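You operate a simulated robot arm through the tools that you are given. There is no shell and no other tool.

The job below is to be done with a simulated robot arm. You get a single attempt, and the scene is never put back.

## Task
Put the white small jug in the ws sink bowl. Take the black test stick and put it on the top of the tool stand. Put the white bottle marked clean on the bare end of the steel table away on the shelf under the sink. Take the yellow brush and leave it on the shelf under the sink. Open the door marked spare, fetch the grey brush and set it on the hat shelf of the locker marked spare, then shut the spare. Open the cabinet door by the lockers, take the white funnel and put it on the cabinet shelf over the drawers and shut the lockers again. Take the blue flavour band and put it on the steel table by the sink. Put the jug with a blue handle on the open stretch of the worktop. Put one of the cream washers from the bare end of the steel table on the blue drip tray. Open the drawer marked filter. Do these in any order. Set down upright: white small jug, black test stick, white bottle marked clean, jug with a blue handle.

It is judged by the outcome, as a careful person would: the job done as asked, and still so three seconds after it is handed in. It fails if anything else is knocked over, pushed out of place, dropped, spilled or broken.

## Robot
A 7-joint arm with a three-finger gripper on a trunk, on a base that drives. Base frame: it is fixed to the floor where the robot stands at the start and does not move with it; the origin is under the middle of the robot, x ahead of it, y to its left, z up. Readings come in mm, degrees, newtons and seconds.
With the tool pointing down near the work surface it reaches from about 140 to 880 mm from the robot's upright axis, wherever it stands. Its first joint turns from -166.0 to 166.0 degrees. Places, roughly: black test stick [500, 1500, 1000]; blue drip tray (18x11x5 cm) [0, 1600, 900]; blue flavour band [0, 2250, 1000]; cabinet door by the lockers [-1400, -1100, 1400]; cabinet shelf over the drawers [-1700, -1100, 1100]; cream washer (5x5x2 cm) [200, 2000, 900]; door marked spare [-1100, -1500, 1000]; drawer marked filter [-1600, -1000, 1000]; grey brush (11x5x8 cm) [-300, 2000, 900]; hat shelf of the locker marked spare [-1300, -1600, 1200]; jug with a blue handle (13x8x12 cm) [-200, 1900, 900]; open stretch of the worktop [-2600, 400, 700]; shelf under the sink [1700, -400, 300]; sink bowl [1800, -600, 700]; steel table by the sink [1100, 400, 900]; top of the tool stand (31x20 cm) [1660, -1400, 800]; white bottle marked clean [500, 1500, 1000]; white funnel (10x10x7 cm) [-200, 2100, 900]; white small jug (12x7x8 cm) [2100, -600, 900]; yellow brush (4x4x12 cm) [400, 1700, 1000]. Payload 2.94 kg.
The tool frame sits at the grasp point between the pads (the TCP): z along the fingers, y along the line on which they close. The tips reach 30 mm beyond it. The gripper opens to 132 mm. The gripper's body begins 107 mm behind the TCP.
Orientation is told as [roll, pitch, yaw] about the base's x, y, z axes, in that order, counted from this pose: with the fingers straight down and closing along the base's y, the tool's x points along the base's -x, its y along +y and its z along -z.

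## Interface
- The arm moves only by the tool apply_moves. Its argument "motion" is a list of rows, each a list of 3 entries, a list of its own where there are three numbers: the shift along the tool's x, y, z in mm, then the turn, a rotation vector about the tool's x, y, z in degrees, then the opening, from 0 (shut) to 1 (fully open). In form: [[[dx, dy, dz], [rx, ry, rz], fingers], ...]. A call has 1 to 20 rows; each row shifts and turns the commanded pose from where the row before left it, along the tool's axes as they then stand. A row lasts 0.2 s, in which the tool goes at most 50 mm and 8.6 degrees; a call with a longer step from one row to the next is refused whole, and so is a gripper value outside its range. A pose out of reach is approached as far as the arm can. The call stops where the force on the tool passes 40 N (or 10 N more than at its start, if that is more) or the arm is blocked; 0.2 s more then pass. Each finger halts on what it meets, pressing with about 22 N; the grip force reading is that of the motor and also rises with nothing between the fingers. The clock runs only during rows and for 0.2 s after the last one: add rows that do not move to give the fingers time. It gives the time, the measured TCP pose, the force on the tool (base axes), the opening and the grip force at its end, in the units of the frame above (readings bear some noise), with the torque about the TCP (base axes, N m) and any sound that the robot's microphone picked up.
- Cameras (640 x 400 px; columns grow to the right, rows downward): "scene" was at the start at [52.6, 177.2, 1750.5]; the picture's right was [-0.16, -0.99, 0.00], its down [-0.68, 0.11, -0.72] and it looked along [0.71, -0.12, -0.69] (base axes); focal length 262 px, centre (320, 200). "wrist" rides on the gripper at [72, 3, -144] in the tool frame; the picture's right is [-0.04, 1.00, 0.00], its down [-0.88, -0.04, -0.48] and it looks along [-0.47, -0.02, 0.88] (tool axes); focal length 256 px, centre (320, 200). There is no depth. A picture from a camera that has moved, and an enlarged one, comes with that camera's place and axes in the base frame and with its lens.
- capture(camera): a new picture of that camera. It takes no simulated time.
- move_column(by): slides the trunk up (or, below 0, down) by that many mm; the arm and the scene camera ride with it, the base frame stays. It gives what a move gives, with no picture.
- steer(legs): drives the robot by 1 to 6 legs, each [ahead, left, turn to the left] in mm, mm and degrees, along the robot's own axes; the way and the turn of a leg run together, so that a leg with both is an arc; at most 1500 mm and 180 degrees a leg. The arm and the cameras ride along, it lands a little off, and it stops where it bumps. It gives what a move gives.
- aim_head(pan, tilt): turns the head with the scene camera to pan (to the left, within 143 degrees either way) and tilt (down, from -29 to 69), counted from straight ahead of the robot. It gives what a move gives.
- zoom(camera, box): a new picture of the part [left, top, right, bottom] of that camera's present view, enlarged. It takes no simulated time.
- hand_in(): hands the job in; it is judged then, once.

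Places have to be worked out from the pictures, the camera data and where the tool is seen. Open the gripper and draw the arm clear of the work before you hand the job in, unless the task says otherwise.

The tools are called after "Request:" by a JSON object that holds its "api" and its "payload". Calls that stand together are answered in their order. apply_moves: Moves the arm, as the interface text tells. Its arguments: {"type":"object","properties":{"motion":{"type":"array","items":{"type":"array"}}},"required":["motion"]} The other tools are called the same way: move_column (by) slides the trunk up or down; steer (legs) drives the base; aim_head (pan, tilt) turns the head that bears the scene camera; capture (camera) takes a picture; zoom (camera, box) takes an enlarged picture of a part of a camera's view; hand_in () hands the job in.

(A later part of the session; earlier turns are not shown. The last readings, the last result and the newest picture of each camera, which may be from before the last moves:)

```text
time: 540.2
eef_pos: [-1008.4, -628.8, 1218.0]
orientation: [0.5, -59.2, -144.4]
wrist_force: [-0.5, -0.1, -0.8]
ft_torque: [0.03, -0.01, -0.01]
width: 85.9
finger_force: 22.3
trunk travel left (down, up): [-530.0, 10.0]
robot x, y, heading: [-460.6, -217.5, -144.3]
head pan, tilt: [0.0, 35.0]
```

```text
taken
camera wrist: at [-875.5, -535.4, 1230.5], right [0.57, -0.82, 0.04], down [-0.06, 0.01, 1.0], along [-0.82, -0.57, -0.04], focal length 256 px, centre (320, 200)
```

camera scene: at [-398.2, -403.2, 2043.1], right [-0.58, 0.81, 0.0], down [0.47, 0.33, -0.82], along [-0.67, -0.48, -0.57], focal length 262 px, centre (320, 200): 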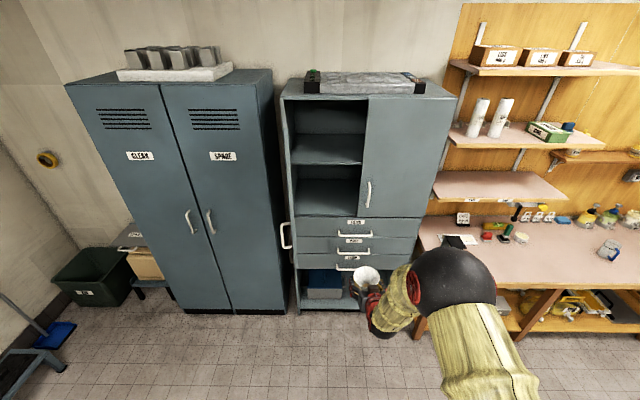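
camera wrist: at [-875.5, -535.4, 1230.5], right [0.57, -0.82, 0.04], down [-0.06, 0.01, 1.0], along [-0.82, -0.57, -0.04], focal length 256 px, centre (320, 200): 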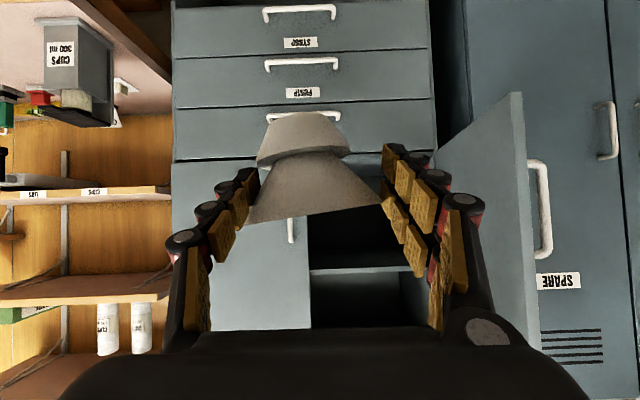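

Funnel still held. Lower a bit, extend 110 mm and move laterally to the opening's centre (u≈20).

Request:
{"api": "apply_moves", "payload": {"motion": [[[-3, 0, 41], [0, 0, 0], 0.5], [[-3, 0, 41], [0, 0, 0], 0.5], [[-3, 0, 41], [0, 0, 0], 0.5], [[0, 0, 0], [0, 0, 0], 0.5]]}}

Request:
{"api": "steer", "payload": {"legs": [[200, 122, 1.2]]}}

Request:
{"api": "capture", "payload": {"camera": "wrist"}}

Request:
{"api": "capture", "payload": {"camera": "scene"}}

```text
time: 541.2
eef_pos: [-1097.6, -689.8, 1165.3]
orientation: [0.5, -59.4, -144.4]
wrist_force: [0.5, 0.2, 0.1]
ft_torque: [-0.01, 0.01, -0.02]
width: 85.7
finger_force: 22.5
trunk travel left (down, up): [-530.0, 10.0]
robot x, y, heading: [-459.1, -215.3, -144.3]
head pan, tilt: [0.0, 35.0]
```

```text
time: 543.0
eef_pos: [-1179.1, -927.4, 1162.3]
orientation: [0.5, -59.1, -143.1]
wrist_force: [-0.3, -0.4, -0.6]
ft_torque: [0.02, -0.01, -0.04]
width: 85.4
finger_force: 22.0
trunk travel left (down, up): [-530.0, 10.0]
robot x, y, heading: [-554.2, -435.6, -143.3]
head pan, tilt: [0.0, 35.0]
```

```text
taken
camera wrist: at [-1049.2, -830.6, 1175.3], right [0.59, -0.81, 0.04], down [-0.06, 0.01, 1.0], along [-0.81, -0.59, -0.04], focal length 256 px, centre (320, 200)
```

wrist: 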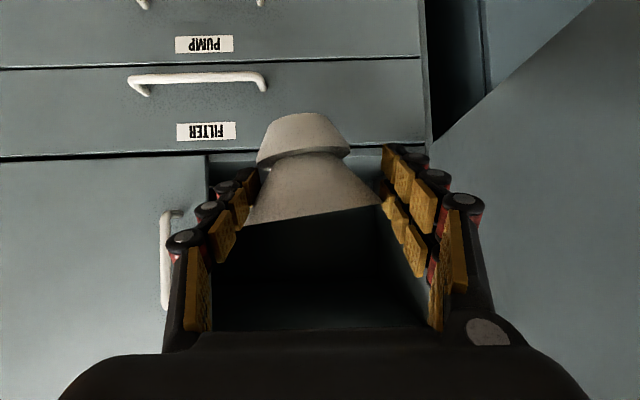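

```text
taken
camera scene: at [-486.5, -624.0, 2043.0], right [-0.6, 0.8, 0.0], down [0.46, 0.34, -0.82], along [-0.66, -0.49, -0.57], focal length 262 px, centre (320, 200)
```

scene: 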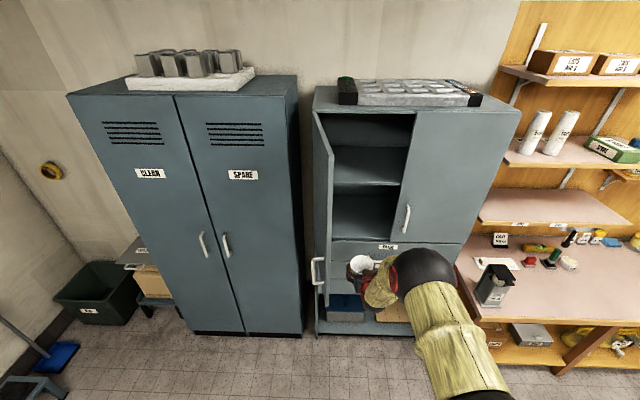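

Centred on the opening, funnel bottom above the cabinet floor lip. Drive in 250 mm, then check.

Request:
{"api": "steer", "payload": {"legs": [[250, 0, 0.2]]}}

Request:
{"api": "capture", "payload": {"camera": "wrist"}}

Request:
{"api": "capture", "payload": {"camera": "scene"}}

```text
time: 544.8
eef_pos: [-1378.3, -1081.0, 1162.7]
orientation: [0.5, -59.0, -142.8]
wrist_force: [0.4, -0.4, -0.9]
ft_torque: [0.03, 0.0, -0.01]
width: 85.5
finger_force: 21.9
trunk travel left (down, up): [-530.0, 10.0]
robot x, y, heading: [-754.8, -588.3, -143.0]
head pan, tilt: [0.0, 35.0]
```

```text
taken
camera wrist: at [-1248.5, -985.0, 1175.1], right [0.59, -0.8, 0.04], down [-0.06, 0.01, 1.0], along [-0.8, -0.59, -0.04], focal length 256 px, centre (320, 200)
```

wrist: 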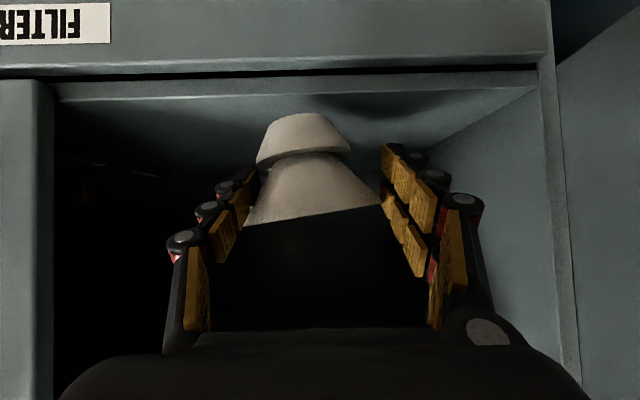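

```text
taken
camera scene: at [-687.5, -774.7, 2043.1], right [-0.6, 0.8, 0.0], down [0.46, 0.35, -0.82], along [-0.65, -0.49, -0.57], focal length 262 px, centre (320, 200)
```

scene: 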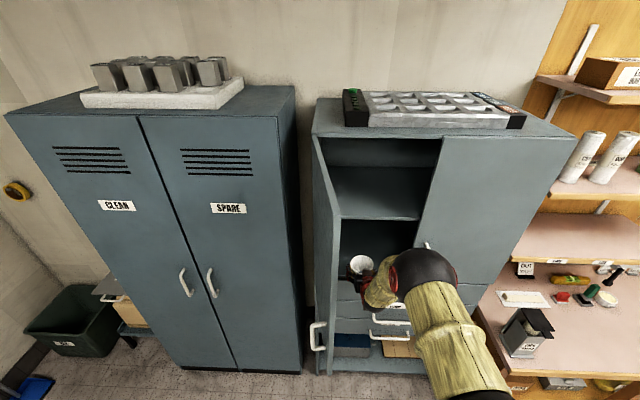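

Above the lip (z≈1084). Go in 130 mm more, then lower.

Request:
{"api": "steer", "payload": {"legs": [[130, 0, 0]]}}

Request:
{"api": "apply_moves", "payload": {"motion": [[[8.6, 0, 5.1], [0, 0, 0], 0.5], [[8.6, 0, 5.1], [0, 0, 0], 0.5], [[0, 0, 0], [0, 0, 0], 0.5]]}}

Request:
{"api": "capture", "payload": {"camera": "wrist"}}

```text
time: 546.1
eef_pos: [-1483.3, -1158.1, 1161.7]
orientation: [0.5, -59.1, -142.8]
wrist_force: [0.5, -0.7, -1.3]
ft_torque: [0.0, -0.01, 0.02]
width: 85.3
finger_force: 22.2
trunk travel left (down, up): [-530.0, 10.0]
robot x, y, heading: [-856.1, -663.3, -142.8]
head pan, tilt: [0.0, 35.0]
```

```text
time: 546.9
eef_pos: [-1480.9, -1157.2, 1142.8]
orientation: [0.6, -59.2, -143.0]
wrist_force: [-0.5, -0.1, 0.2]
ft_torque: [0.04, 0.01, -0.02]
width: 85.3
finger_force: 21.9
trunk travel left (down, up): [-530.0, 10.0]
robot x, y, heading: [-857.3, -666.8, -142.8]
head pan, tilt: [0.0, 35.0]
```

```text
taken
camera wrist: at [-1352.2, -1062.0, 1155.7], right [0.59, -0.81, 0.04], down [-0.06, 0.01, 1.0], along [-0.8, -0.59, -0.04], focal length 256 px, centre (320, 200)
```

wrist: 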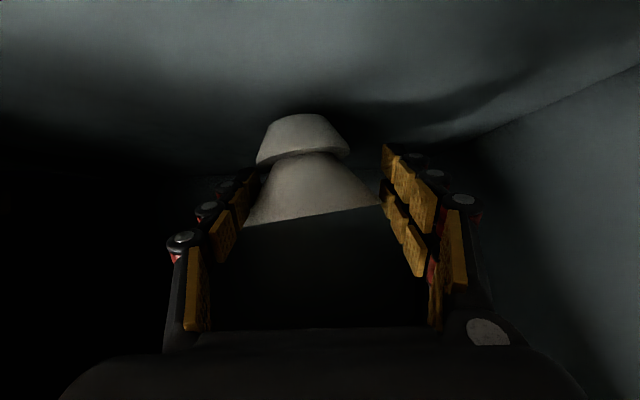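

Continue lowering in small steps.

Request:
{"api": "apply_moves", "payload": {"motion": [[[4.3, 0, 2.6], [0, 0, 0], 0.5], [[4.3, 0, 2.6], [0, 0, 0], 0.5], [[0, 0, 0], [0, 0, 0], 0.5]]}}

Request:
{"api": "apply_moves", "payload": {"motion": [[[3, 0, 1.8], [0, 0, 0], 0.5], [[0, 0, 0], [0, 0, 0], 0.5]]}}

Request:
{"api": "apply_moves", "payload": {"motion": [[[3, 0, 1.8], [0, 0, 0], 0.5], [[0, 0, 0], [0, 0, 0], 0.5]]}}

```text
time: 547.7
eef_pos: [-1481.4, -1157.5, 1134.3]
orientation: [0.4, -59.2, -142.8]
wrist_force: [-0.3, 0.1, 1.6]
ft_torque: [-0.06, 0.02, 0.02]
width: 84.9
finger_force: 21.6
trunk travel left (down, up): [-530.0, 10.0]
robot x, y, heading: [-857.1, -666.7, -143.1]
head pan, tilt: [0.0, 35.0]
```

```text
time: 548.3
eef_pos: [-1480.9, -1159.2, 1132.8]
orientation: [0.5, -59.4, -142.7]
wrist_force: [0.5, -1.3, 10.5]
ft_torque: [-0.29, 0.15, 0.05]
width: 84.5
finger_force: 21.7
trunk travel left (down, up): [-530.0, 10.0]
robot x, y, heading: [-858.2, -666.4, -142.8]
head pan, tilt: [0.0, 35.0]
```

```text
time: 548.9
eef_pos: [-1479.4, -1158.5, 1125.4]
orientation: [0.5, -59.1, -142.9]
wrist_force: [0.4, -0.6, 0.3]
ft_torque: [-0.02, -0.05, 0.01]
width: 66.3
finger_force: 0.2
trunk travel left (down, up): [-530.0, 10.0]
robot x, y, heading: [-860.7, -668.2, -143.0]
head pan, tilt: [0.0, 35.0]
```

The fingers closed to 66 mm—the funnel slipped out of the grip on contact. Look.

Request:
{"api": "capture", "payload": {"camera": "wrist"}}

Request:
{"api": "capture", "payload": {"camera": "scene"}}

```text
taken
camera wrist: at [-1350.4, -1061.9, 1138.1], right [0.59, -0.81, 0.04], down [-0.06, 0.01, 1.0], along [-0.8, -0.59, -0.04], focal length 256 px, centre (320, 200)
```

wrist: 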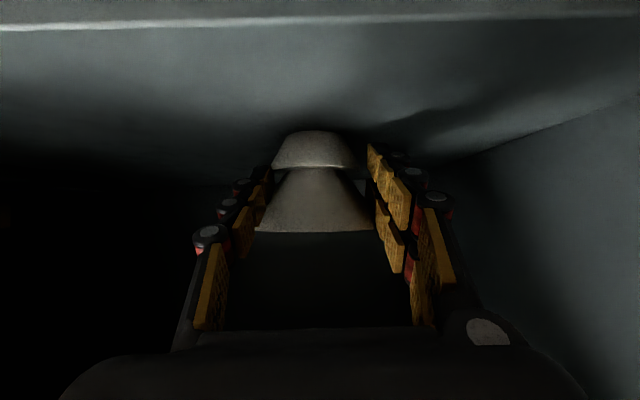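

```text
taken
camera scene: at [-789.6, -851.7, 2043.2], right [-0.6, 0.8, 0.0], down [0.46, 0.35, -0.82], along [-0.65, -0.49, -0.57], focal length 262 px, centre (320, 200)
```

scene: 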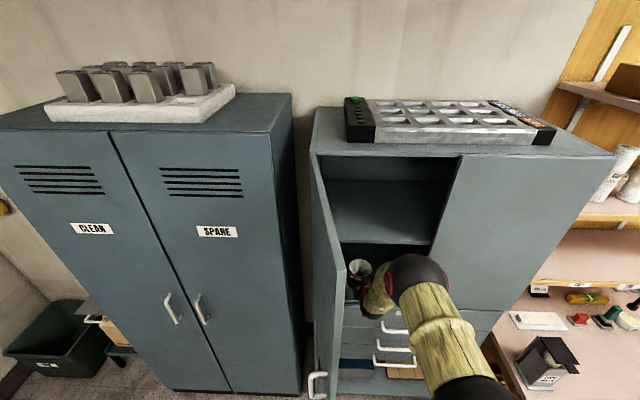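

The funnel slid forward out of the fingers and is standing upright on the cabinet floor. Open slightly and back straight out.

Request:
{"api": "apply_moves", "payload": {"motion": [[[0, 0, 0], [0, 0, 0], 0.6], [[0, 0, 0], [0, 0, 0], 0.75], [[-8.6, 0, -5.1], [0, 0, 0], 0.75], [[-8.6, 0, -5.1], [0, 0, 0], 0.75], [[-8.6, 0, -5.1], [0, 0, 0], 0.75], [[0, 0, 0], [0, 0, 0], 0.75]]}}

Request:
{"api": "steer", "payload": {"legs": [[-350, 0, 0]]}}

Request:
{"api": "capture", "payload": {"camera": "wrist"}}

Request:
{"api": "capture", "payload": {"camera": "scene"}}

```text
time: 550.3
eef_pos: [-1481.0, -1158.8, 1156.7]
orientation: [0.5, -59.2, -142.8]
wrist_force: [0.7, 1.0, 0.2]
ft_torque: [0.01, 0.04, 0.02]
width: 99.0
finger_force: 0.1
trunk travel left (down, up): [-530.0, 10.0]
robot x, y, heading: [-859.5, -665.8, -142.6]
head pan, tilt: [0.0, 35.0]
```

```text
time: 552.5
eef_pos: [-1200.1, -946.0, 1157.0]
orientation: [0.5, -59.2, -142.8]
wrist_force: [0.2, 1.0, 0.1]
ft_torque: [0.0, -0.01, 0.01]
width: 98.9
finger_force: 0.1
trunk travel left (down, up): [-530.0, 10.0]
robot x, y, heading: [-576.6, -452.3, -142.9]
head pan, tilt: [0.0, 35.0]
```

```text
taken
camera wrist: at [-1070.4, -849.3, 1169.2], right [0.59, -0.8, 0.04], down [-0.06, 0.01, 1.0], along [-0.8, -0.59, -0.04], focal length 256 px, centre (320, 200)
```

wrist: 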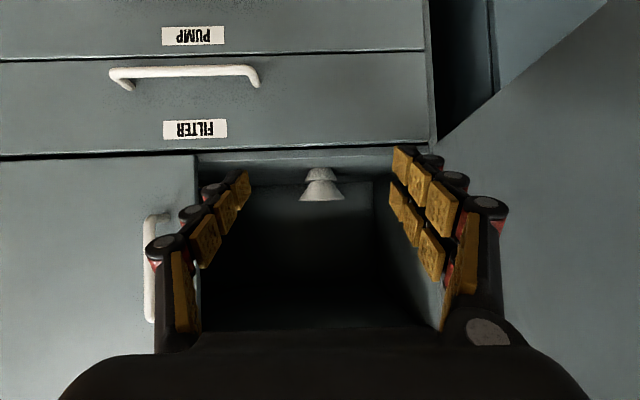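

```text
taken
camera scene: at [-507.8, -638.7, 2043.3], right [-0.6, 0.8, 0.0], down [0.46, 0.35, -0.82], along [-0.65, -0.49, -0.57], focal length 262 px, centre (320, 200)
```

scene: 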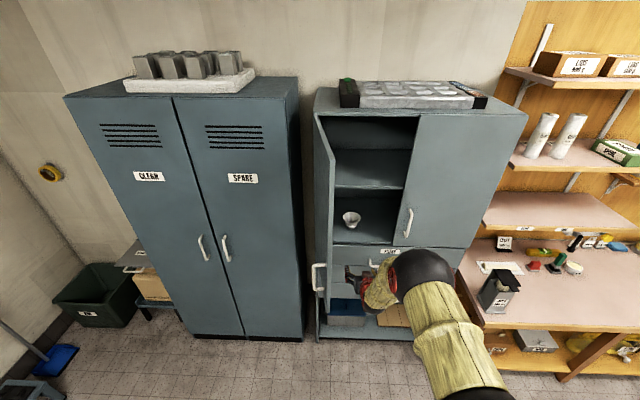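

Funnel is in place over the drawers. Now close the door: retract, raise and go round to the outer (left) side of the open door with a closed, horizontal gripper.

Request:
{"api": "apply_moves", "payload": {"motion": [[[-10, 0, -40], [0, 0, 0], 0.5], [[-10, 0, -40], [0, 0, 0], 0.3], [[-14.6, 33, -30], [0, 0, 0], 0.1], [[-14.6, 33, -30], [0, 0, 0], 0], [[-14.6, 33, -30], [0, 0, 0], 0], [[-14.6, 33, -30], [0, 0, 0], 0], [[-14.6, 33, -30], [0, 0, 0], 0], [[-14.6, 33, -30], [0, 0, 0], 0], [[-14.6, 33, -30], [0, 0, 0], 0], [[-10, 33, -5], [0, 0, 0], 0], [[0, 33, 0], [0, -7.8, 0], 0], [[0, 0, 0], [0, -7.8, 0], 0], [[0, 0, 0], [0, -7.8, 0], 0], [[0, 0, 0], [0, -7.4, 0], 0], [[0, 0, 0], [0, 0, 0], 0]]}}

Request:
{"api": "capture", "payload": {"camera": "scene"}}

Request:
{"api": "capture", "payload": {"camera": "wrist"}}

```text
time: 554.4
eef_pos: [-961.0, -984.3, 1372.2]
orientation: [0.4, -58.6, -144.2]
wrist_force: [-16.0, 16.7, 2.6]
ft_torque: [-0.21, -0.05, -0.74]
width: 0.0
finger_force: 18.7
trunk travel left (down, up): [-530.0, 10.0]
robot x, y, heading: [-579.9, -451.7, -143.0]
head pan, tilt: [0.0, 35.0]
stopped in row 9: the force on the tool passed its limit at 55 N (the readings are from after the stop); the commanded pose is now the measured one
```

```text
taken
camera scene: at [-510.6, -638.4, 2043.4], right [-0.6, 0.8, 0.0], down [0.46, 0.34, -0.82], along [-0.65, -0.49, -0.57], focal length 262 px, centre (320, 200)
```

scene: 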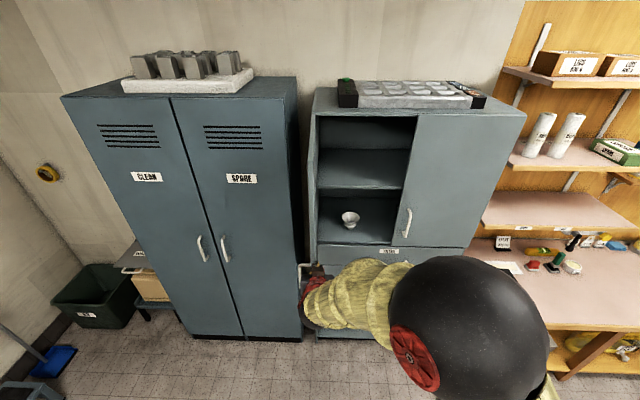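

```text
taken
camera wrist: at [-829.3, -890.6, 1386.3], right [0.57, -0.82, 0.04], down [-0.07, 0.0, 1.0], along [-0.82, -0.57, -0.05], focal length 256 px, centre (320, 200)
```

wrist: 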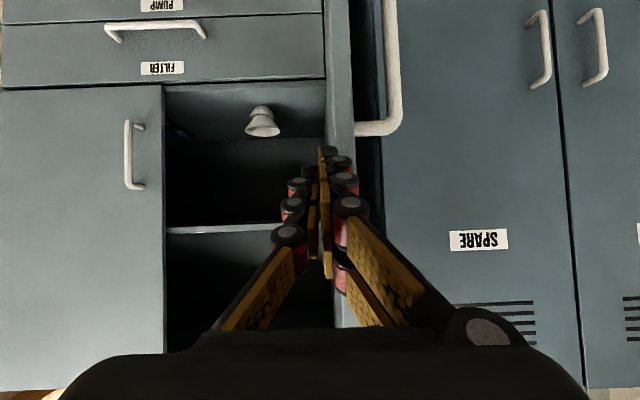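

The gripper side touched the door's edge; back off right and away first.

Request:
{"api": "apply_moves", "payload": {"motion": [[[0, -25, 0], [0, 0, 0], 0], [[22, -10, -36.7], [0, 0, 0], 0], [[22, 0, -36.7], [0, 0, 0], 0], [[22, 0, -36.7], [0, 0, 0], 0], [[0, 0, 0], [0, 0, 0], 0]]}}

Request:
{"api": "steer", "payload": {"legs": [[-150, 0, 0]]}}

Request:
{"api": "aim_head", "payload": {"pan": 10, "tilt": 35}}

Request:
{"api": "capture", "payload": {"camera": "scene"}}

```text
time: 555.6
eef_pos: [-876.8, -885.8, 1373.6]
orientation: [0.3, -58.6, -143.4]
wrist_force: [-0.2, -0.8, 0.2]
ft_torque: [0.0, -0.01, 0.0]
width: 0.0
finger_force: 22.3
trunk travel left (down, up): [-530.0, 10.0]
robot x, y, heading: [-577.5, -450.7, -143.1]
head pan, tilt: [0.0, 35.0]
```

```text
time: 556.9
eef_pos: [-754.8, -792.0, 1375.3]
orientation: [0.3, -58.7, -143.6]
wrist_force: [0.7, 0.4, 1.0]
ft_torque: [-0.04, 0.0, 0.01]
width: 0.0
finger_force: 21.7
trunk travel left (down, up): [-530.0, 10.0]
robot x, y, heading: [-458.3, -362.1, -143.1]
head pan, tilt: [0.0, 35.0]
```

```text
time: 557.7
eef_pos: [-755.2, -792.3, 1374.3]
orientation: [0.4, -58.5, -143.7]
wrist_force: [-0.3, 0.5, 0.0]
ft_torque: [-0.01, 0.01, -0.02]
width: 0.0
finger_force: 21.6
trunk travel left (down, up): [-530.0, 10.0]
robot x, y, heading: [-457.5, -364.0, -142.9]
head pan, tilt: [10.0, 35.0]
```

```text
taken
camera scene: at [-378.5, -560.1, 2043.2], right [-0.73, 0.68, 0.0], down [0.39, 0.42, -0.82], along [-0.56, -0.6, -0.57], focal length 262 px, centre (320, 200)
```

scene: 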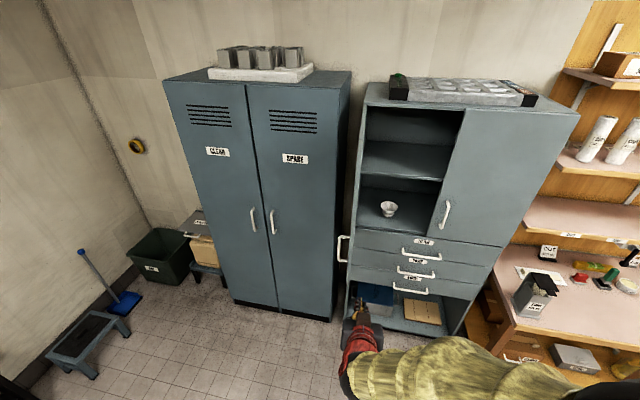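

Door swung a bit wider (~100°). Now shift left to u≈390 and level the tool horizontally.

Request:
{"api": "apply_moves", "payload": {"motion": [[[0, 40, 0], [0, -5, 0], 0], [[0, 40, 0], [0, -5, 0], 0], [[0, 40, 0], [0, -5, 0], 0], [[0, 40, 0], [0, -5, 0], 0], [[0, 40, 0], [0, -5, 0], 0], [[0, 0, 0], [0, -5, 0], 0], [[0, 0, 0], [0, 0, 0], 0]]}}

Request:
{"api": "capture", "payload": {"camera": "wrist"}}

Request:
{"api": "capture", "payload": {"camera": "scene"}}

```text
time: 559.3
eef_pos: [-634.4, -953.8, 1374.5]
orientation: [6.0, -88.6, -149.3]
wrist_force: [0.7, -0.4, 0.3]
ft_torque: [-0.03, -0.01, -0.01]
width: 0.0
finger_force: 21.9
trunk travel left (down, up): [-530.0, 10.0]
robot x, y, heading: [-455.5, -361.7, -143.0]
head pan, tilt: [10.0, 35.0]
```

```text
taken
camera wrist: at [-515.5, -869.3, 1307.5], right [0.6, -0.8, 0.05], down [0.34, 0.3, 0.89], along [-0.73, -0.51, 0.45], focal length 256 px, centre (320, 200)
```

wrist: 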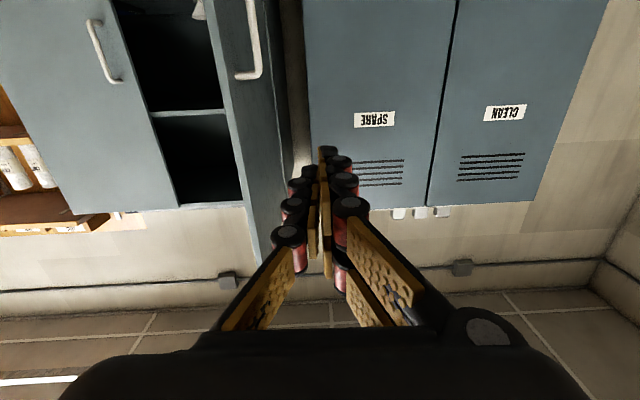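

```text
taken
camera scene: at [-377.6, -560.6, 2043.1], right [-0.73, 0.68, 0.0], down [0.39, 0.42, -0.82], along [-0.56, -0.6, -0.57], focal length 262 px, centre (320, 200)
```

scene: 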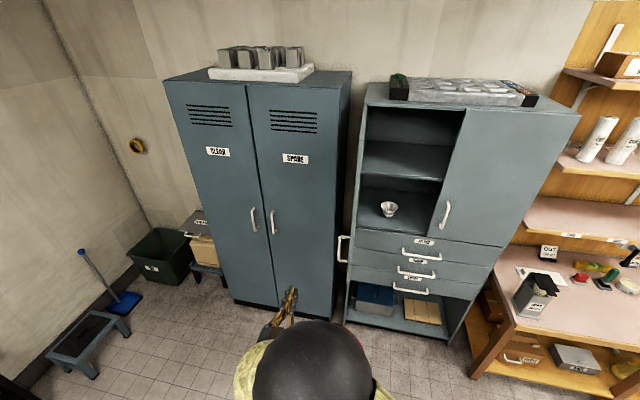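

Tool is horizontal at u≈382. Drive ahead 420 mm so the fingers are beside the door's outer face.

Request:
{"api": "steer", "payload": {"legs": [[420, 0, 0]]}}

Request:
{"api": "capture", "payload": {"camera": "wrist"}}

Request:
{"api": "capture", "payload": {"camera": "scene"}}

```text
time: 561.8
eef_pos: [-970.2, -1206.3, 1376.1]
orientation: [5.7, -88.5, -149.1]
wrist_force: [-0.1, -0.7, 0.2]
ft_torque: [-0.03, -0.01, 0.02]
width: 0.0
finger_force: 22.0
trunk travel left (down, up): [-530.0, 10.0]
robot x, y, heading: [-789.9, -614.4, -142.9]
head pan, tilt: [10.0, 35.0]
```

```text
taken
camera wrist: at [-851.0, -1121.8, 1307.4], right [0.6, -0.8, 0.05], down [0.34, 0.3, 0.89], along [-0.73, -0.52, 0.45], focal length 256 px, centre (320, 200)
```

wrist: 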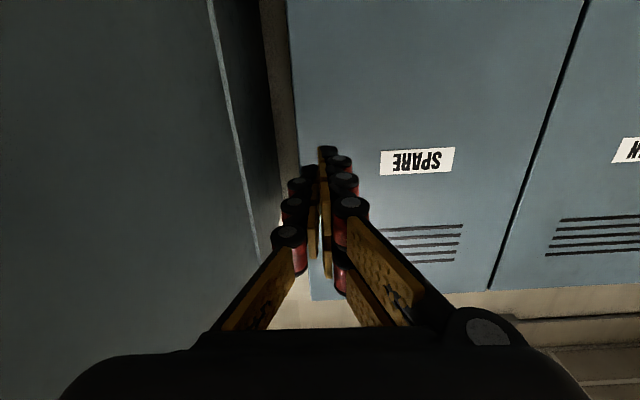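

```text
taken
camera scene: at [-714.1, -813.3, 2043.1], right [-0.73, 0.68, 0.0], down [0.39, 0.42, -0.82], along [-0.56, -0.6, -0.57], focal length 262 px, centre (320, 200)
```

scene: 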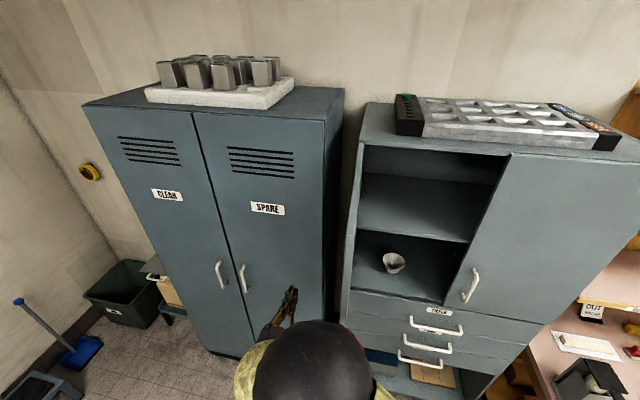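

Sweep right to swing the door closed — first stage.

Request:
{"api": "apply_moves", "payload": {"motion": [[[0, -32, -2], [0, 0, 0], 0], [[0, -32, -2], [0, 0, 0], 0], [[0, -32, -1], [0, 0, 0], 0], [[0, -35, -3], [0, 0, 0], 0], [[0, -35, -3], [0, 0, 0], 0], [[0, -35, -4], [0, 0, 0], 0], [[0, 0, 0], [0, 0, 0], 0]]}}

Request:
{"api": "capture", "payload": {"camera": "scene"}}

Request:
{"api": "capture", "payload": {"camera": "wrist"}}

```text
time: 563.4
eef_pos: [-1076.3, -1037.4, 1375.9]
orientation: [5.1, -88.5, -148.2]
wrist_force: [0.1, 0.2, 0.0]
ft_torque: [-0.02, 0.0, -0.07]
width: 0.0
finger_force: 22.0
trunk travel left (down, up): [-530.0, 10.0]
robot x, y, heading: [-790.5, -615.9, -142.9]
head pan, tilt: [10.0, 35.0]
```

```text
taken
camera scene: at [-712.5, -813.4, 2043.0], right [-0.73, 0.68, 0.0], down [0.39, 0.42, -0.82], along [-0.56, -0.6, -0.57], focal length 262 px, centre (320, 200)
```

scene: 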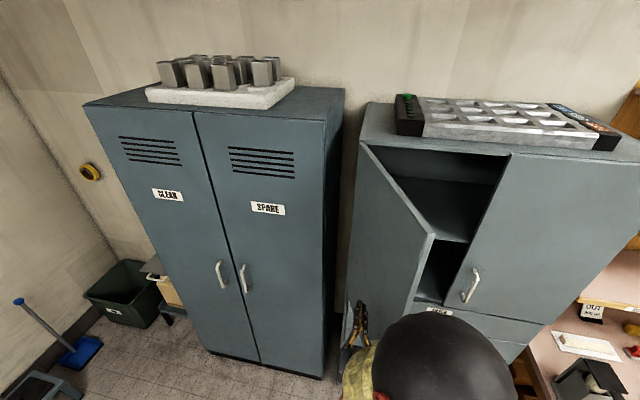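

```text
taken
camera wrist: at [-957.2, -951.9, 1307.5], right [0.6, -0.8, 0.05], down [0.34, 0.3, 0.89], along [-0.73, -0.52, 0.45], focal length 256 px, centre (320, 200)
```

wrist: 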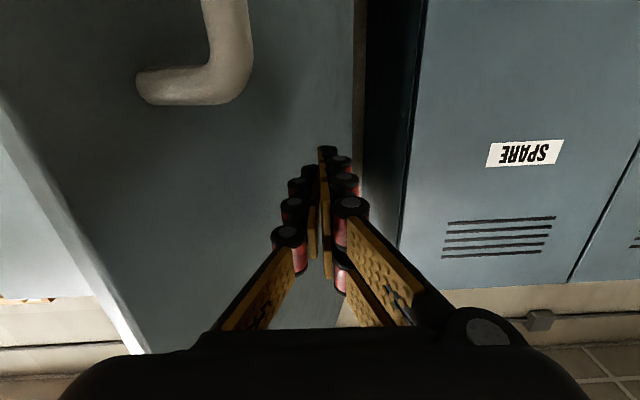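

Door has swung to ~60°. Continue pushing along the arc.

Request:
{"api": "apply_moves", "payload": {"motion": [[[0, -34, 9], [0, 0, 0], 0], [[0, -34, 9], [0, 0, 0], 0], [[0, -34, 9], [0, 0, 0], 0], [[0, -29, 20], [0, 0, 0], 0], [[0, -29, 20], [0, 0, 0], 0], [[0, -29, 20], [0, 0, 0], 0], [[0, -20, 28], [0, 0, 0], 0], [[0, -20, 28], [0, 0, 0], 0], [[0, -20, 28], [0, 0, 0], 0], [[0, 0, 0], [0, 0, 0], 0]]}}

Request:
{"api": "capture", "payload": {"camera": "scene"}}

Request:
{"api": "capture", "payload": {"camera": "wrist"}}

```text
time: 565.6
eef_pos: [-1362.3, -938.7, 1369.8]
orientation: [6.4, -88.6, -149.7]
wrist_force: [-0.1, -0.6, 0.2]
ft_torque: [0.02, -0.04, -0.01]
width: 0.1
finger_force: 22.0
trunk travel left (down, up): [-530.0, 10.0]
robot x, y, heading: [-792.8, -610.7, -143.1]
head pan, tilt: [10.0, 35.0]
```

```text
taken
camera scene: at [-712.0, -811.8, 2043.2], right [-0.73, 0.68, 0.0], down [0.39, 0.42, -0.82], along [-0.56, -0.6, -0.57], focal length 262 px, centre (320, 200)
```

scene: 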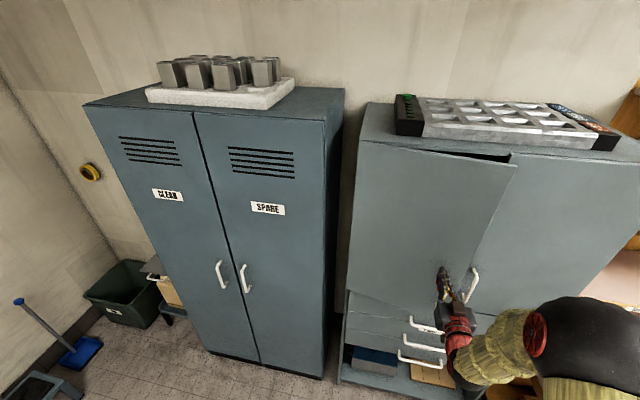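

```text
taken
camera wrist: at [-1243.3, -853.1, 1302.1], right [0.6, -0.8, 0.05], down [0.34, 0.3, 0.89], along [-0.73, -0.52, 0.45], focal length 256 px, centre (320, 200)
```

wrist: 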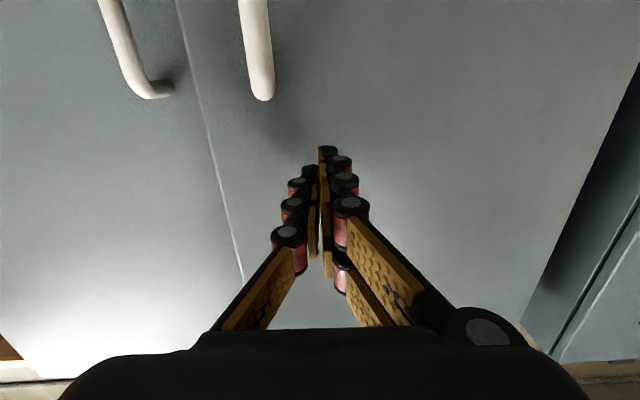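

Nearly closed. Push straight forward until it is shut.

Request:
{"api": "apply_moves", "payload": {"motion": [[[0, -8, 30], [0, 0, 0], 0], [[0, -8, 30], [0, 0, 0], 0], [[0, -5, 25], [0, 0, 0], 0], [[0, 0, 12], [0, 0, 0], 0], [[0, 0, 6], [0, 0, 0], 0], [[0, 0, 0], [0, 0, 0], 0]]}}

Request:
{"api": "capture", "payload": {"camera": "wrist"}}

Request:
{"api": "zoom", "payload": {"camera": "scene", "box": [340, 90, 640, 360]}}

```text
time: 566.8
eef_pos: [-1448.3, -976.8, 1366.7]
orientation: [9.1, -88.6, -152.6]
wrist_force: [26.5, 16.5, 10.6]
ft_torque: [-0.45, 0.66, 0.03]
width: 5.9
finger_force: 28.3
trunk travel left (down, up): [-530.0, 10.0]
robot x, y, heading: [-790.3, -613.2, -143.2]
head pan, tilt: [10.0, 35.0]
stopped in row 5: the force on the tool passed its limit at 46 N (the readings are from after the stop); the commanded pose is now the measured one
```

```text
taken
camera wrist: at [-1329.2, -891.4, 1298.8], right [0.6, -0.8, 0.05], down [0.34, 0.3, 0.89], along [-0.73, -0.51, 0.45], focal length 256 px, centre (320, 200)
```

wrist: 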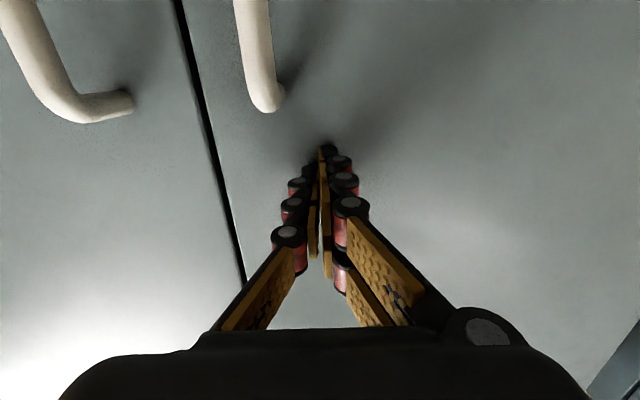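

```text
1.48 times, centred on (490, 225) of scene
camera zoom: at [-706.2, -807.7, 2043.5], right [-0.73, 0.68, 0.0], down [0.39, 0.42, -0.82], along [-0.56, -0.6, -0.57], focal length 388 px, centre (68, 163)
```

zoom: 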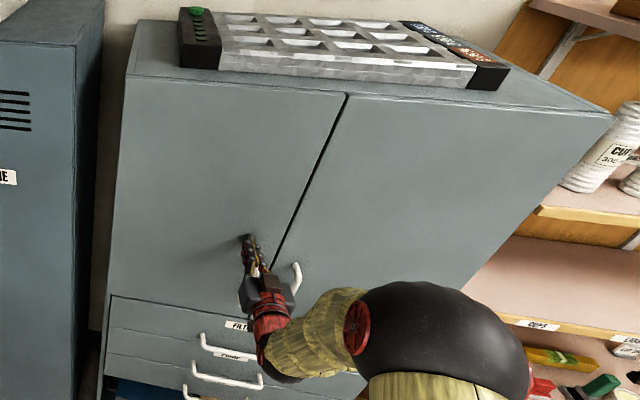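

Cabinet door is shut. Back off and move left to face the SPARE locker.

Request:
{"api": "apply_moves", "payload": {"motion": [[[0, 0, -40], [0, 0, 0], 0], [[0, 0, -40], [0, 0, 0], 0], [[0, 0, -40], [0, 0, 0], 0.2], [[0, 0, -30], [0, 0, 0], 0.4], [[0, 0, 0], [0, 0, 0], 0.5]]}}

Request:
{"api": "steer", "payload": {"legs": [[-50, 455, 0]]}}

Request:
{"api": "aim_head", "payload": {"pan": 0, "tilt": 35}}

Request:
{"api": "capture", "payload": {"camera": "scene"}}

Request:
{"api": "capture", "payload": {"camera": "wrist"}}

```text
time: 568.0
eef_pos: [-1334.6, -889.0, 1365.7]
orientation: [7.7, -88.2, -150.9]
wrist_force: [-1.1, 0.4, 0.9]
ft_torque: [-0.01, -0.01, 0.01]
width: 48.6
finger_force: 0.0
trunk travel left (down, up): [-530.0, 10.0]
robot x, y, heading: [-792.1, -611.1, -143.0]
head pan, tilt: [10.0, 35.0]
```

```text
time: 570.7
eef_pos: [-1021.9, -1221.2, 1365.4]
orientation: [6.4, -88.2, -149.8]
wrist_force: [0.0, -0.4, -0.5]
ft_torque: [-0.02, 0.02, -0.04]
width: 66.1
finger_force: 0.1
trunk travel left (down, up): [-530.0, 10.0]
robot x, y, heading: [-479.5, -944.4, -143.1]
head pan, tilt: [10.0, 35.0]
```

```text
time: 571.4
eef_pos: [-1024.0, -1219.3, 1365.3]
orientation: [7.6, -88.2, -151.1]
wrist_force: [0.3, 0.0, -0.6]
ft_torque: [0.0, -0.01, -0.02]
width: 66.0
finger_force: 0.1
trunk travel left (down, up): [-530.0, 10.0]
robot x, y, heading: [-481.3, -947.7, -143.1]
head pan, tilt: [0.0, 35.0]
```

```text
taken
camera scene: at [-411.9, -1131.3, 2043.2], right [-0.6, 0.8, 0.0], down [0.46, 0.34, -0.82], along [-0.66, -0.49, -0.57], focal length 262 px, centre (320, 200)
```

scene: 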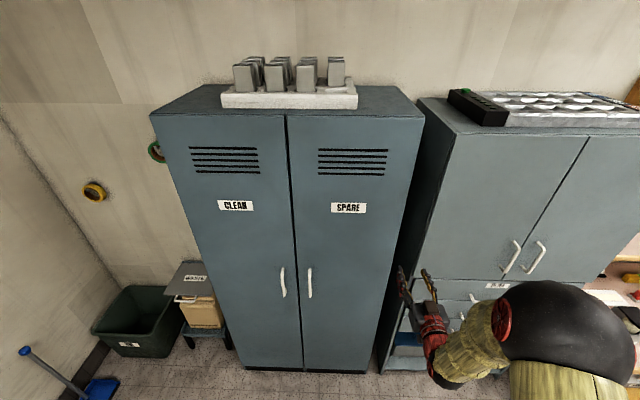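

```text
taken
camera wrist: at [-903.6, -1134.7, 1299.3], right [0.59, -0.8, 0.05], down [0.33, 0.3, 0.89], along [-0.73, -0.51, 0.45], focal length 256 px, centre (320, 200)
```

wrist: 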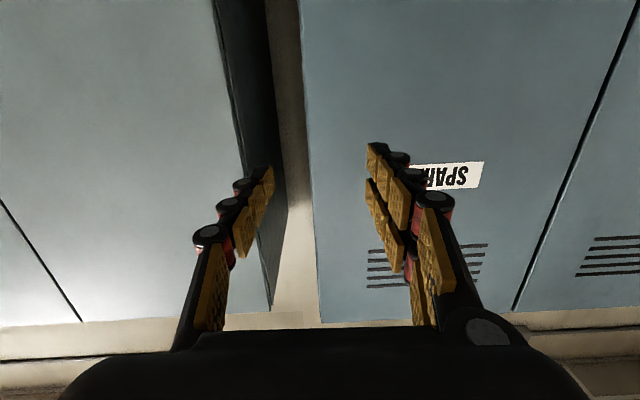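

SPARE handle estimated at u≈700, z≈1085. Move the gripper left and down in front of it.

Request:
{"api": "apply_moves", "payload": {"motion": [[[31, 37.5, 0], [0, 0, 0], 0.5], [[31, 37.5, 0], [0, 0, 0], 0.5], [[31, 37.5, 0], [0, 0, 0], 0.5], [[31, 37.5, 0], [0, 0, 0], 0.5], [[31, 37.5, 0], [0, 0, 0], 0.5], [[31, 37.5, 0], [0, 0, 0], 0.5], [[31, 37.5, 0], [0, 0, 0], 0.5], [[31, 37.5, 0], [0, 0, 0], 0.5], [[31, 37.5, 0], [0, 0, 0], 0.5], [[0, 0, 0], [0, 0, 0], 0.5]]}}

Request:
{"api": "capture", "payload": {"camera": "wrist"}}

Request:
{"api": "capture", "payload": {"camera": "scene"}}

```text
time: 573.6
eef_pos: [-815.4, -1484.9, 1085.9]
orientation: [7.3, -88.2, -150.8]
wrist_force: [0.0, -0.3, 0.2]
ft_torque: [-0.03, 0.0, -0.04]
width: 66.1
finger_force: 0.0
trunk travel left (down, up): [-530.0, 10.0]
robot x, y, heading: [-479.7, -946.3, -143.0]
head pan, tilt: [0.0, 35.0]
```

```text
taken
camera wrist: at [-696.5, -1399.4, 1019.3], right [0.59, -0.8, 0.05], down [0.33, 0.3, 0.89], along [-0.73, -0.51, 0.45], focal length 256 px, centre (320, 200)
```

wrist: 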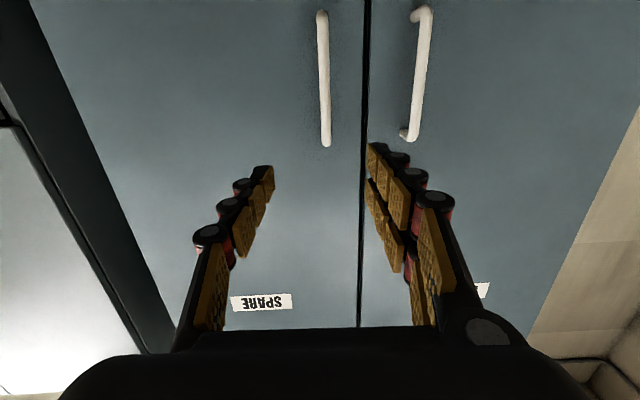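

```text
taken
camera scene: at [-412.2, -1130.4, 2043.3], right [-0.6, 0.8, 0.0], down [0.46, 0.34, -0.82], along [-0.66, -0.49, -0.57], focal length 262 px, centre (320, 200)
```

scene: 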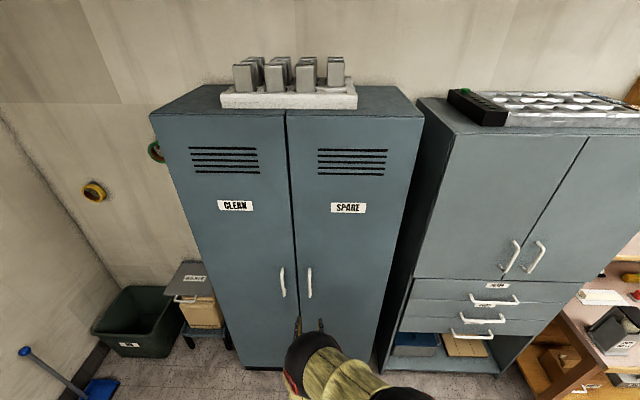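

Handle centre z≈1035. Lower 50 mm and advance 150 mm, then check distance.

Request:
{"api": "apply_moves", "payload": {"motion": [[[25, 1, 30], [0, 0, 0], 0.5], [[25, 1, 35], [0, 0, 0], 0.5], [[0, 1, 40], [0, 0, 0], 0.5], [[0, 0, 40], [0, 0, 0], 0.5], [[0, 0, 0], [0, 0, 0], 0.5]]}}

Request:
{"api": "capture", "payload": {"camera": "wrist"}}

```text
time: 574.8
eef_pos: [-928.4, -1574.6, 1034.0]
orientation: [6.5, -88.3, -149.9]
wrist_force: [0.5, 0.1, 0.2]
ft_torque: [0.02, 0.01, -0.01]
width: 65.8
finger_force: 0.2
trunk travel left (down, up): [-530.0, 10.0]
robot x, y, heading: [-477.7, -946.7, -143.1]
head pan, tilt: [0.0, 35.0]
```

```text
taken
camera wrist: at [-808.3, -1489.4, 967.4], right [0.59, -0.8, 0.05], down [0.34, 0.3, 0.89], along [-0.73, -0.51, 0.45], focal length 256 px, centre (320, 200)
```

wrist: 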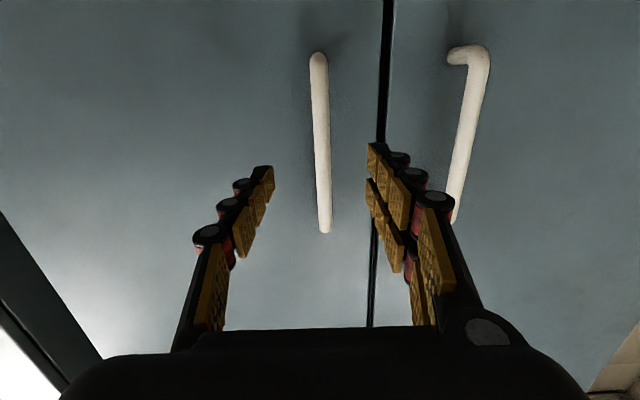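

Bar at v≈-1765. Advance 70 mm and close on it.

Request:
{"api": "apply_moves", "payload": {"motion": [[[0, 0, 35], [0, 0, 0], 0.5], [[0, 0, 35], [0, 0, 0], 0.5], [[0, 0, 0], [0, 0, 0], 0.5]]}}

Request:
{"api": "capture", "payload": {"camera": "wrist"}}

```text
time: 575.6
eef_pos: [-984.0, -1616.1, 1032.4]
orientation: [7.3, -88.2, -150.8]
wrist_force: [0.0, -0.6, -0.4]
ft_torque: [-0.04, 0.0, -0.03]
width: 66.1
finger_force: 0.1
trunk travel left (down, up): [-530.0, 10.0]
robot x, y, heading: [-478.0, -947.2, -143.0]
head pan, tilt: [0.0, 35.0]
```

```text
taken
camera wrist: at [-864.5, -1531.2, 965.1], right [0.59, -0.8, 0.05], down [0.34, 0.3, 0.89], along [-0.73, -0.51, 0.45], focal length 256 px, centre (320, 200)
```

wrist: 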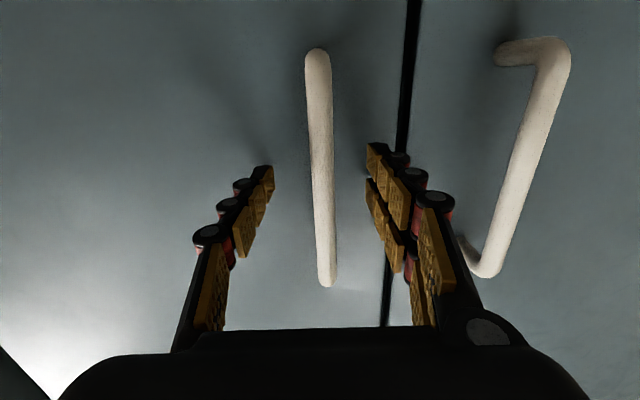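

Matches the earlier grip geometry. Close and begin pulling along the arc (hinge on the right).

Request:
{"api": "apply_moves", "payload": {"motion": [[[0, 0, 4], [0, 0, 0], 0.35], [[0, 0, 0], [0, 0, 0], 0.2], [[0, 0, 0], [0, 0, 0], 0.05], [[0, 0, 0], [0, 0, 0], 0.0], [[0, 0, 0], [0, 0, 0], 0.0], [[0, 0, 0], [0, 0, 0], 0.0]]}}

Request:
{"api": "apply_moves", "payload": {"motion": [[[0, -2, -19], [-3, 0, 0], 0], [[0, -2, -19], [-3, 0, 0], 0], [[0, -3, -19], [-3, 0, 0], 0], [[0, 0, 0], [0, 0, 0], 0]]}}

Request:
{"api": "capture", "payload": {"camera": "scene"}}

```text
time: 577.0
eef_pos: [-986.0, -1619.5, 1031.6]
orientation: [5.6, -88.2, -149.0]
wrist_force: [6.2, -7.9, -0.4]
ft_torque: [0.28, 0.04, -0.16]
width: 12.3
finger_force: 30.8
trunk travel left (down, up): [-530.0, 10.0]
robot x, y, heading: [-481.1, -946.2, -143.0]
head pan, tilt: [0.0, 35.0]
```

```text
time: 578.0
eef_pos: [-946.0, -1580.0, 1031.0]
orientation: [12.1, -88.1, -146.4]
wrist_force: [16.7, -14.8, -5.8]
ft_torque: [0.7, 0.05, -0.07]
width: 12.7
finger_force: 38.6
trunk travel left (down, up): [-530.0, 10.0]
robot x, y, heading: [-480.0, -946.3, -143.1]
head pan, tilt: [0.0, 35.0]
```

```text
taken
camera scene: at [-409.9, -1134.3, 2042.8], right [-0.6, 0.8, 0.0], down [0.46, 0.35, -0.82], along [-0.66, -0.49, -0.57], focal length 262 px, centre (320, 200)
```

scene: 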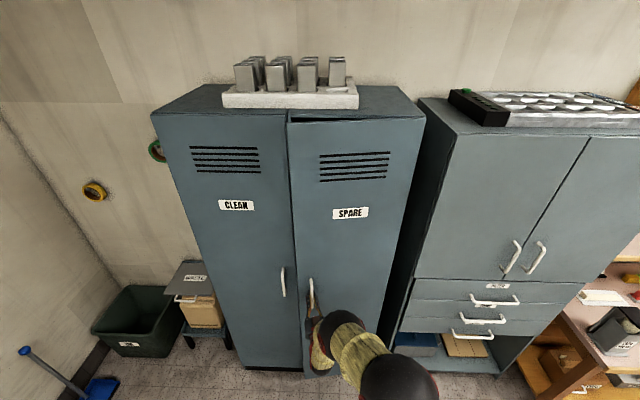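

Opening. Continue with less inward drift.

Request:
{"api": "apply_moves", "payload": {"motion": [[[0, 1, -31], [-5, 0, 0], 0], [[0, -1, -31], [-5, 0, 0], 0], [[0, -2, -31], [-5, 0, 0], 0], [[0, -2, -31], [-5, 0, 0], 0], [[0, 0, 0], [0, 0, 0], 0]]}}

Request:
{"api": "capture", "payload": {"camera": "scene"}}

```text
time: 579.1
eef_pos: [-882.6, -1470.9, 1032.8]
orientation: [28.4, -87.5, -143.9]
wrist_force: [-13.4, 5.9, -10.4]
ft_torque: [1.24, 0.43, -0.11]
width: 12.7
finger_force: 38.4
trunk travel left (down, up): [-530.0, 10.0]
robot x, y, heading: [-479.3, -945.5, -143.2]
head pan, tilt: [0.0, 35.0]
stopped in row 5: the force on the tool passed its limit at 45 N (the readings are from after the stop); the commanded pose is now the measured one
```

```text
taken
camera scene: at [-413.5, -1132.3, 2043.3], right [-0.6, 0.8, 0.0], down [0.46, 0.34, -0.82], along [-0.66, -0.49, -0.57], focal length 262 px, centre (320, 200)
```

scene: 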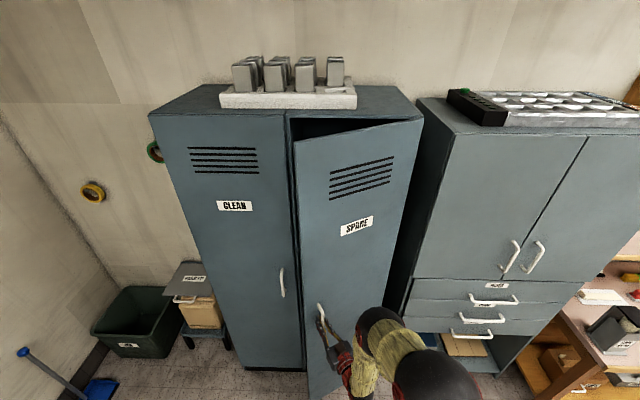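

Model confirmed (≈29° open). Continue with the modelled arc.

Request:
{"api": "apply_moves", "payload": {"motion": [[[0, -6, -31], [-5, 0, 0], 0], [[0, -4, -31], [-5, 0, 0], 0], [[0, -3.5, -31], [-5, 0, 0], 0], [[0, -3.5, -31], [-5, 0, 0], 0], [[0, 0, 0], [0, 0, 0], 0]]}}

Request:
{"api": "capture", "payload": {"camera": "scene"}}

```text
time: 580.3
eef_pos: [-861.7, -1351.5, 1036.4]
orientation: [48.9, -87.6, -144.1]
wrist_force: [-15.7, -0.2, -34.2]
ft_torque: [0.15, 1.09, 0.06]
width: 12.8
finger_force: 39.4
trunk travel left (down, up): [-530.0, 10.0]
robot x, y, heading: [-477.5, -944.5, -143.3]
head pan, tilt: [0.0, 35.0]
```

```text
taken
camera scene: at [-416.8, -1134.2, 2043.0], right [-0.6, 0.8, 0.0], down [0.46, 0.34, -0.82], along [-0.65, -0.49, -0.58], focal length 262 px, centre (320, 200)
```

scene: 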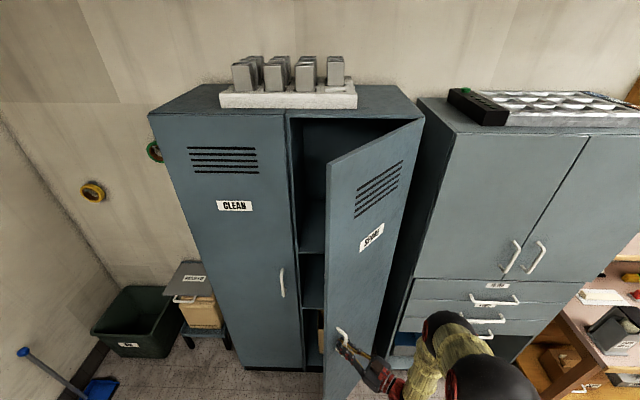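

~49° open; correct the slight upward drift and continue.

Request:
{"api": "apply_moves", "payload": {"motion": [[[3, -5, -31], [-5, 0, 0], 0], [[2, -4, -31], [-5, 0, 0], 0], [[1, -4, -31], [-5, 0, 0], 0], [[1, -4, -31], [-5, 0, 0], 0], [[0, 0, 0], [0, 0, 0], 0]]}}

Request:
{"api": "capture", "payload": {"camera": "scene"}}

```text
time: 581.5
eef_pos: [-880.7, -1226.4, 1034.0]
orientation: [73.6, -87.9, -148.6]
wrist_force: [-15.2, -5.5, 33.4]
ft_torque: [-0.21, 1.17, 0.05]
width: 12.5
finger_force: 38.9
trunk travel left (down, up): [-530.0, 10.0]
robot x, y, heading: [-482.1, -940.6, -142.8]
head pan, tilt: [0.0, 35.0]
```

```text
taken
camera scene: at [-412.6, -1131.0, 2043.4], right [-0.6, 0.8, 0.0], down [0.46, 0.34, -0.82], along [-0.66, -0.49, -0.57], focal length 262 px, centre (320, 200)
```

scene: 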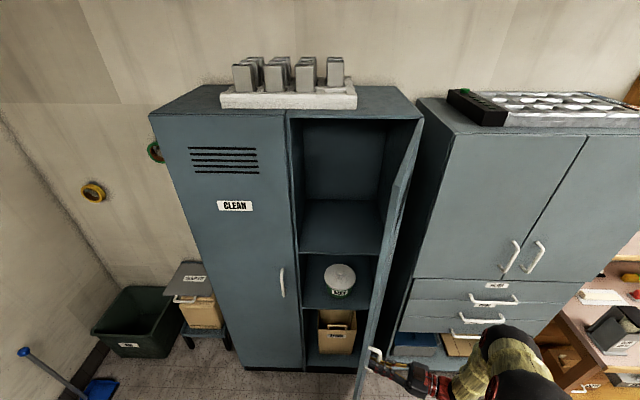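

~70° open; hat shelf visible at z≈1218. Open a bit more.

Request:
{"api": "apply_moves", "payload": {"motion": [[[-2, -5, -31], [-5, 0, 0], 0], [[0, -4, -31], [-5, 0, 0], 0], [[0, -4, -31], [-5, 0, 0], 0], [[0, -4, -31], [-5, 0, 0], 0], [[0, 0, 0], [0, 0, 0], 0]]}}

Request:
{"api": "capture", "payload": {"camera": "scene"}}

```text
time: 582.7
eef_pos: [-942.8, -1116.5, 1034.0]
orientation: [91.6, -87.6, -146.6]
wrist_force: [0.5, -0.5, -15.7]
ft_torque: [-0.71, 1.12, 0.14]
width: 11.8
finger_force: 38.6
trunk travel left (down, up): [-530.0, 10.0]
robot x, y, heading: [-479.4, -947.1, -143.4]
head pan, tilt: [0.0, 35.0]
```

```text
taken
camera scene: at [-413.6, -1131.5, 2043.0], right [-0.6, 0.8, 0.0], down [0.46, 0.34, -0.82], along [-0.66, -0.49, -0.57], focal length 262 px, centre (320, 200)
```

scene: 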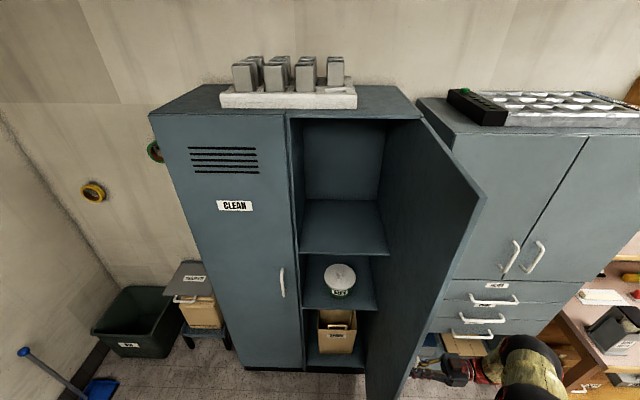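

Fully open (~90°). Release the handle, back off to the right, and toward the robot.

Request:
{"api": "apply_moves", "payload": {"motion": [[[0, 0, 0], [0, 0, 0], 0.2], [[0, 0, 0], [0, 0, 0], 0.4], [[0, 0, 0], [0, 0, 0], 0.5], [[0, 0, -30], [0, 0, 0], 0.5], [[0, 0, -40], [0, 0, 0], 0.5], [[0, 20, -20], [0, 0, 0], 0.5], [[0, 40, 0], [0, 0, 0], 0.5], [[0, 40, 0], [0, 0, 0], 0.5], [[0, 0, 0], [0, 0, 0], 0.5]]}}

Request:
{"api": "steer", "payload": {"legs": [[-400, 0, 0]]}}

Request:
{"api": "capture", "payload": {"camera": "scene"}}

```text
time: 584.7
eef_pos: [-913.1, -987.4, 1037.4]
orientation: [92.2, -87.8, -147.3]
wrist_force: [-0.9, -1.3, -0.1]
ft_torque: [-0.04, 0.0, 0.04]
width: 66.3
finger_force: 0.0
trunk travel left (down, up): [-530.0, 10.0]
robot x, y, heading: [-478.5, -943.3, -143.3]
head pan, tilt: [0.0, 35.0]
```

```text
time: 587.2
eef_pos: [-597.1, -750.7, 1039.1]
orientation: [92.1, -87.8, -147.6]
wrist_force: [-0.1, 0.2, -0.1]
ft_torque: [0.0, -0.01, -0.01]
width: 65.9
finger_force: 0.1
trunk travel left (down, up): [-530.0, 10.0]
robot x, y, heading: [-165.4, -710.5, -143.4]
head pan, tilt: [0.0, 35.0]
```

```text
taken
camera scene: at [-96.5, -895.4, 2043.3], right [-0.59, 0.8, 0.0], down [0.46, 0.34, -0.82], along [-0.66, -0.49, -0.57], focal length 262 px, centre (320, 200)
```

scene: 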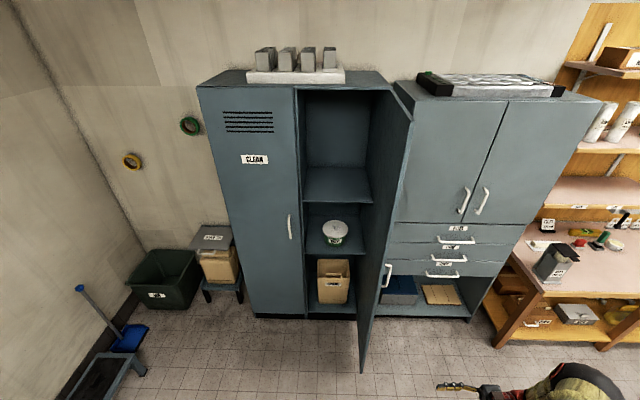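

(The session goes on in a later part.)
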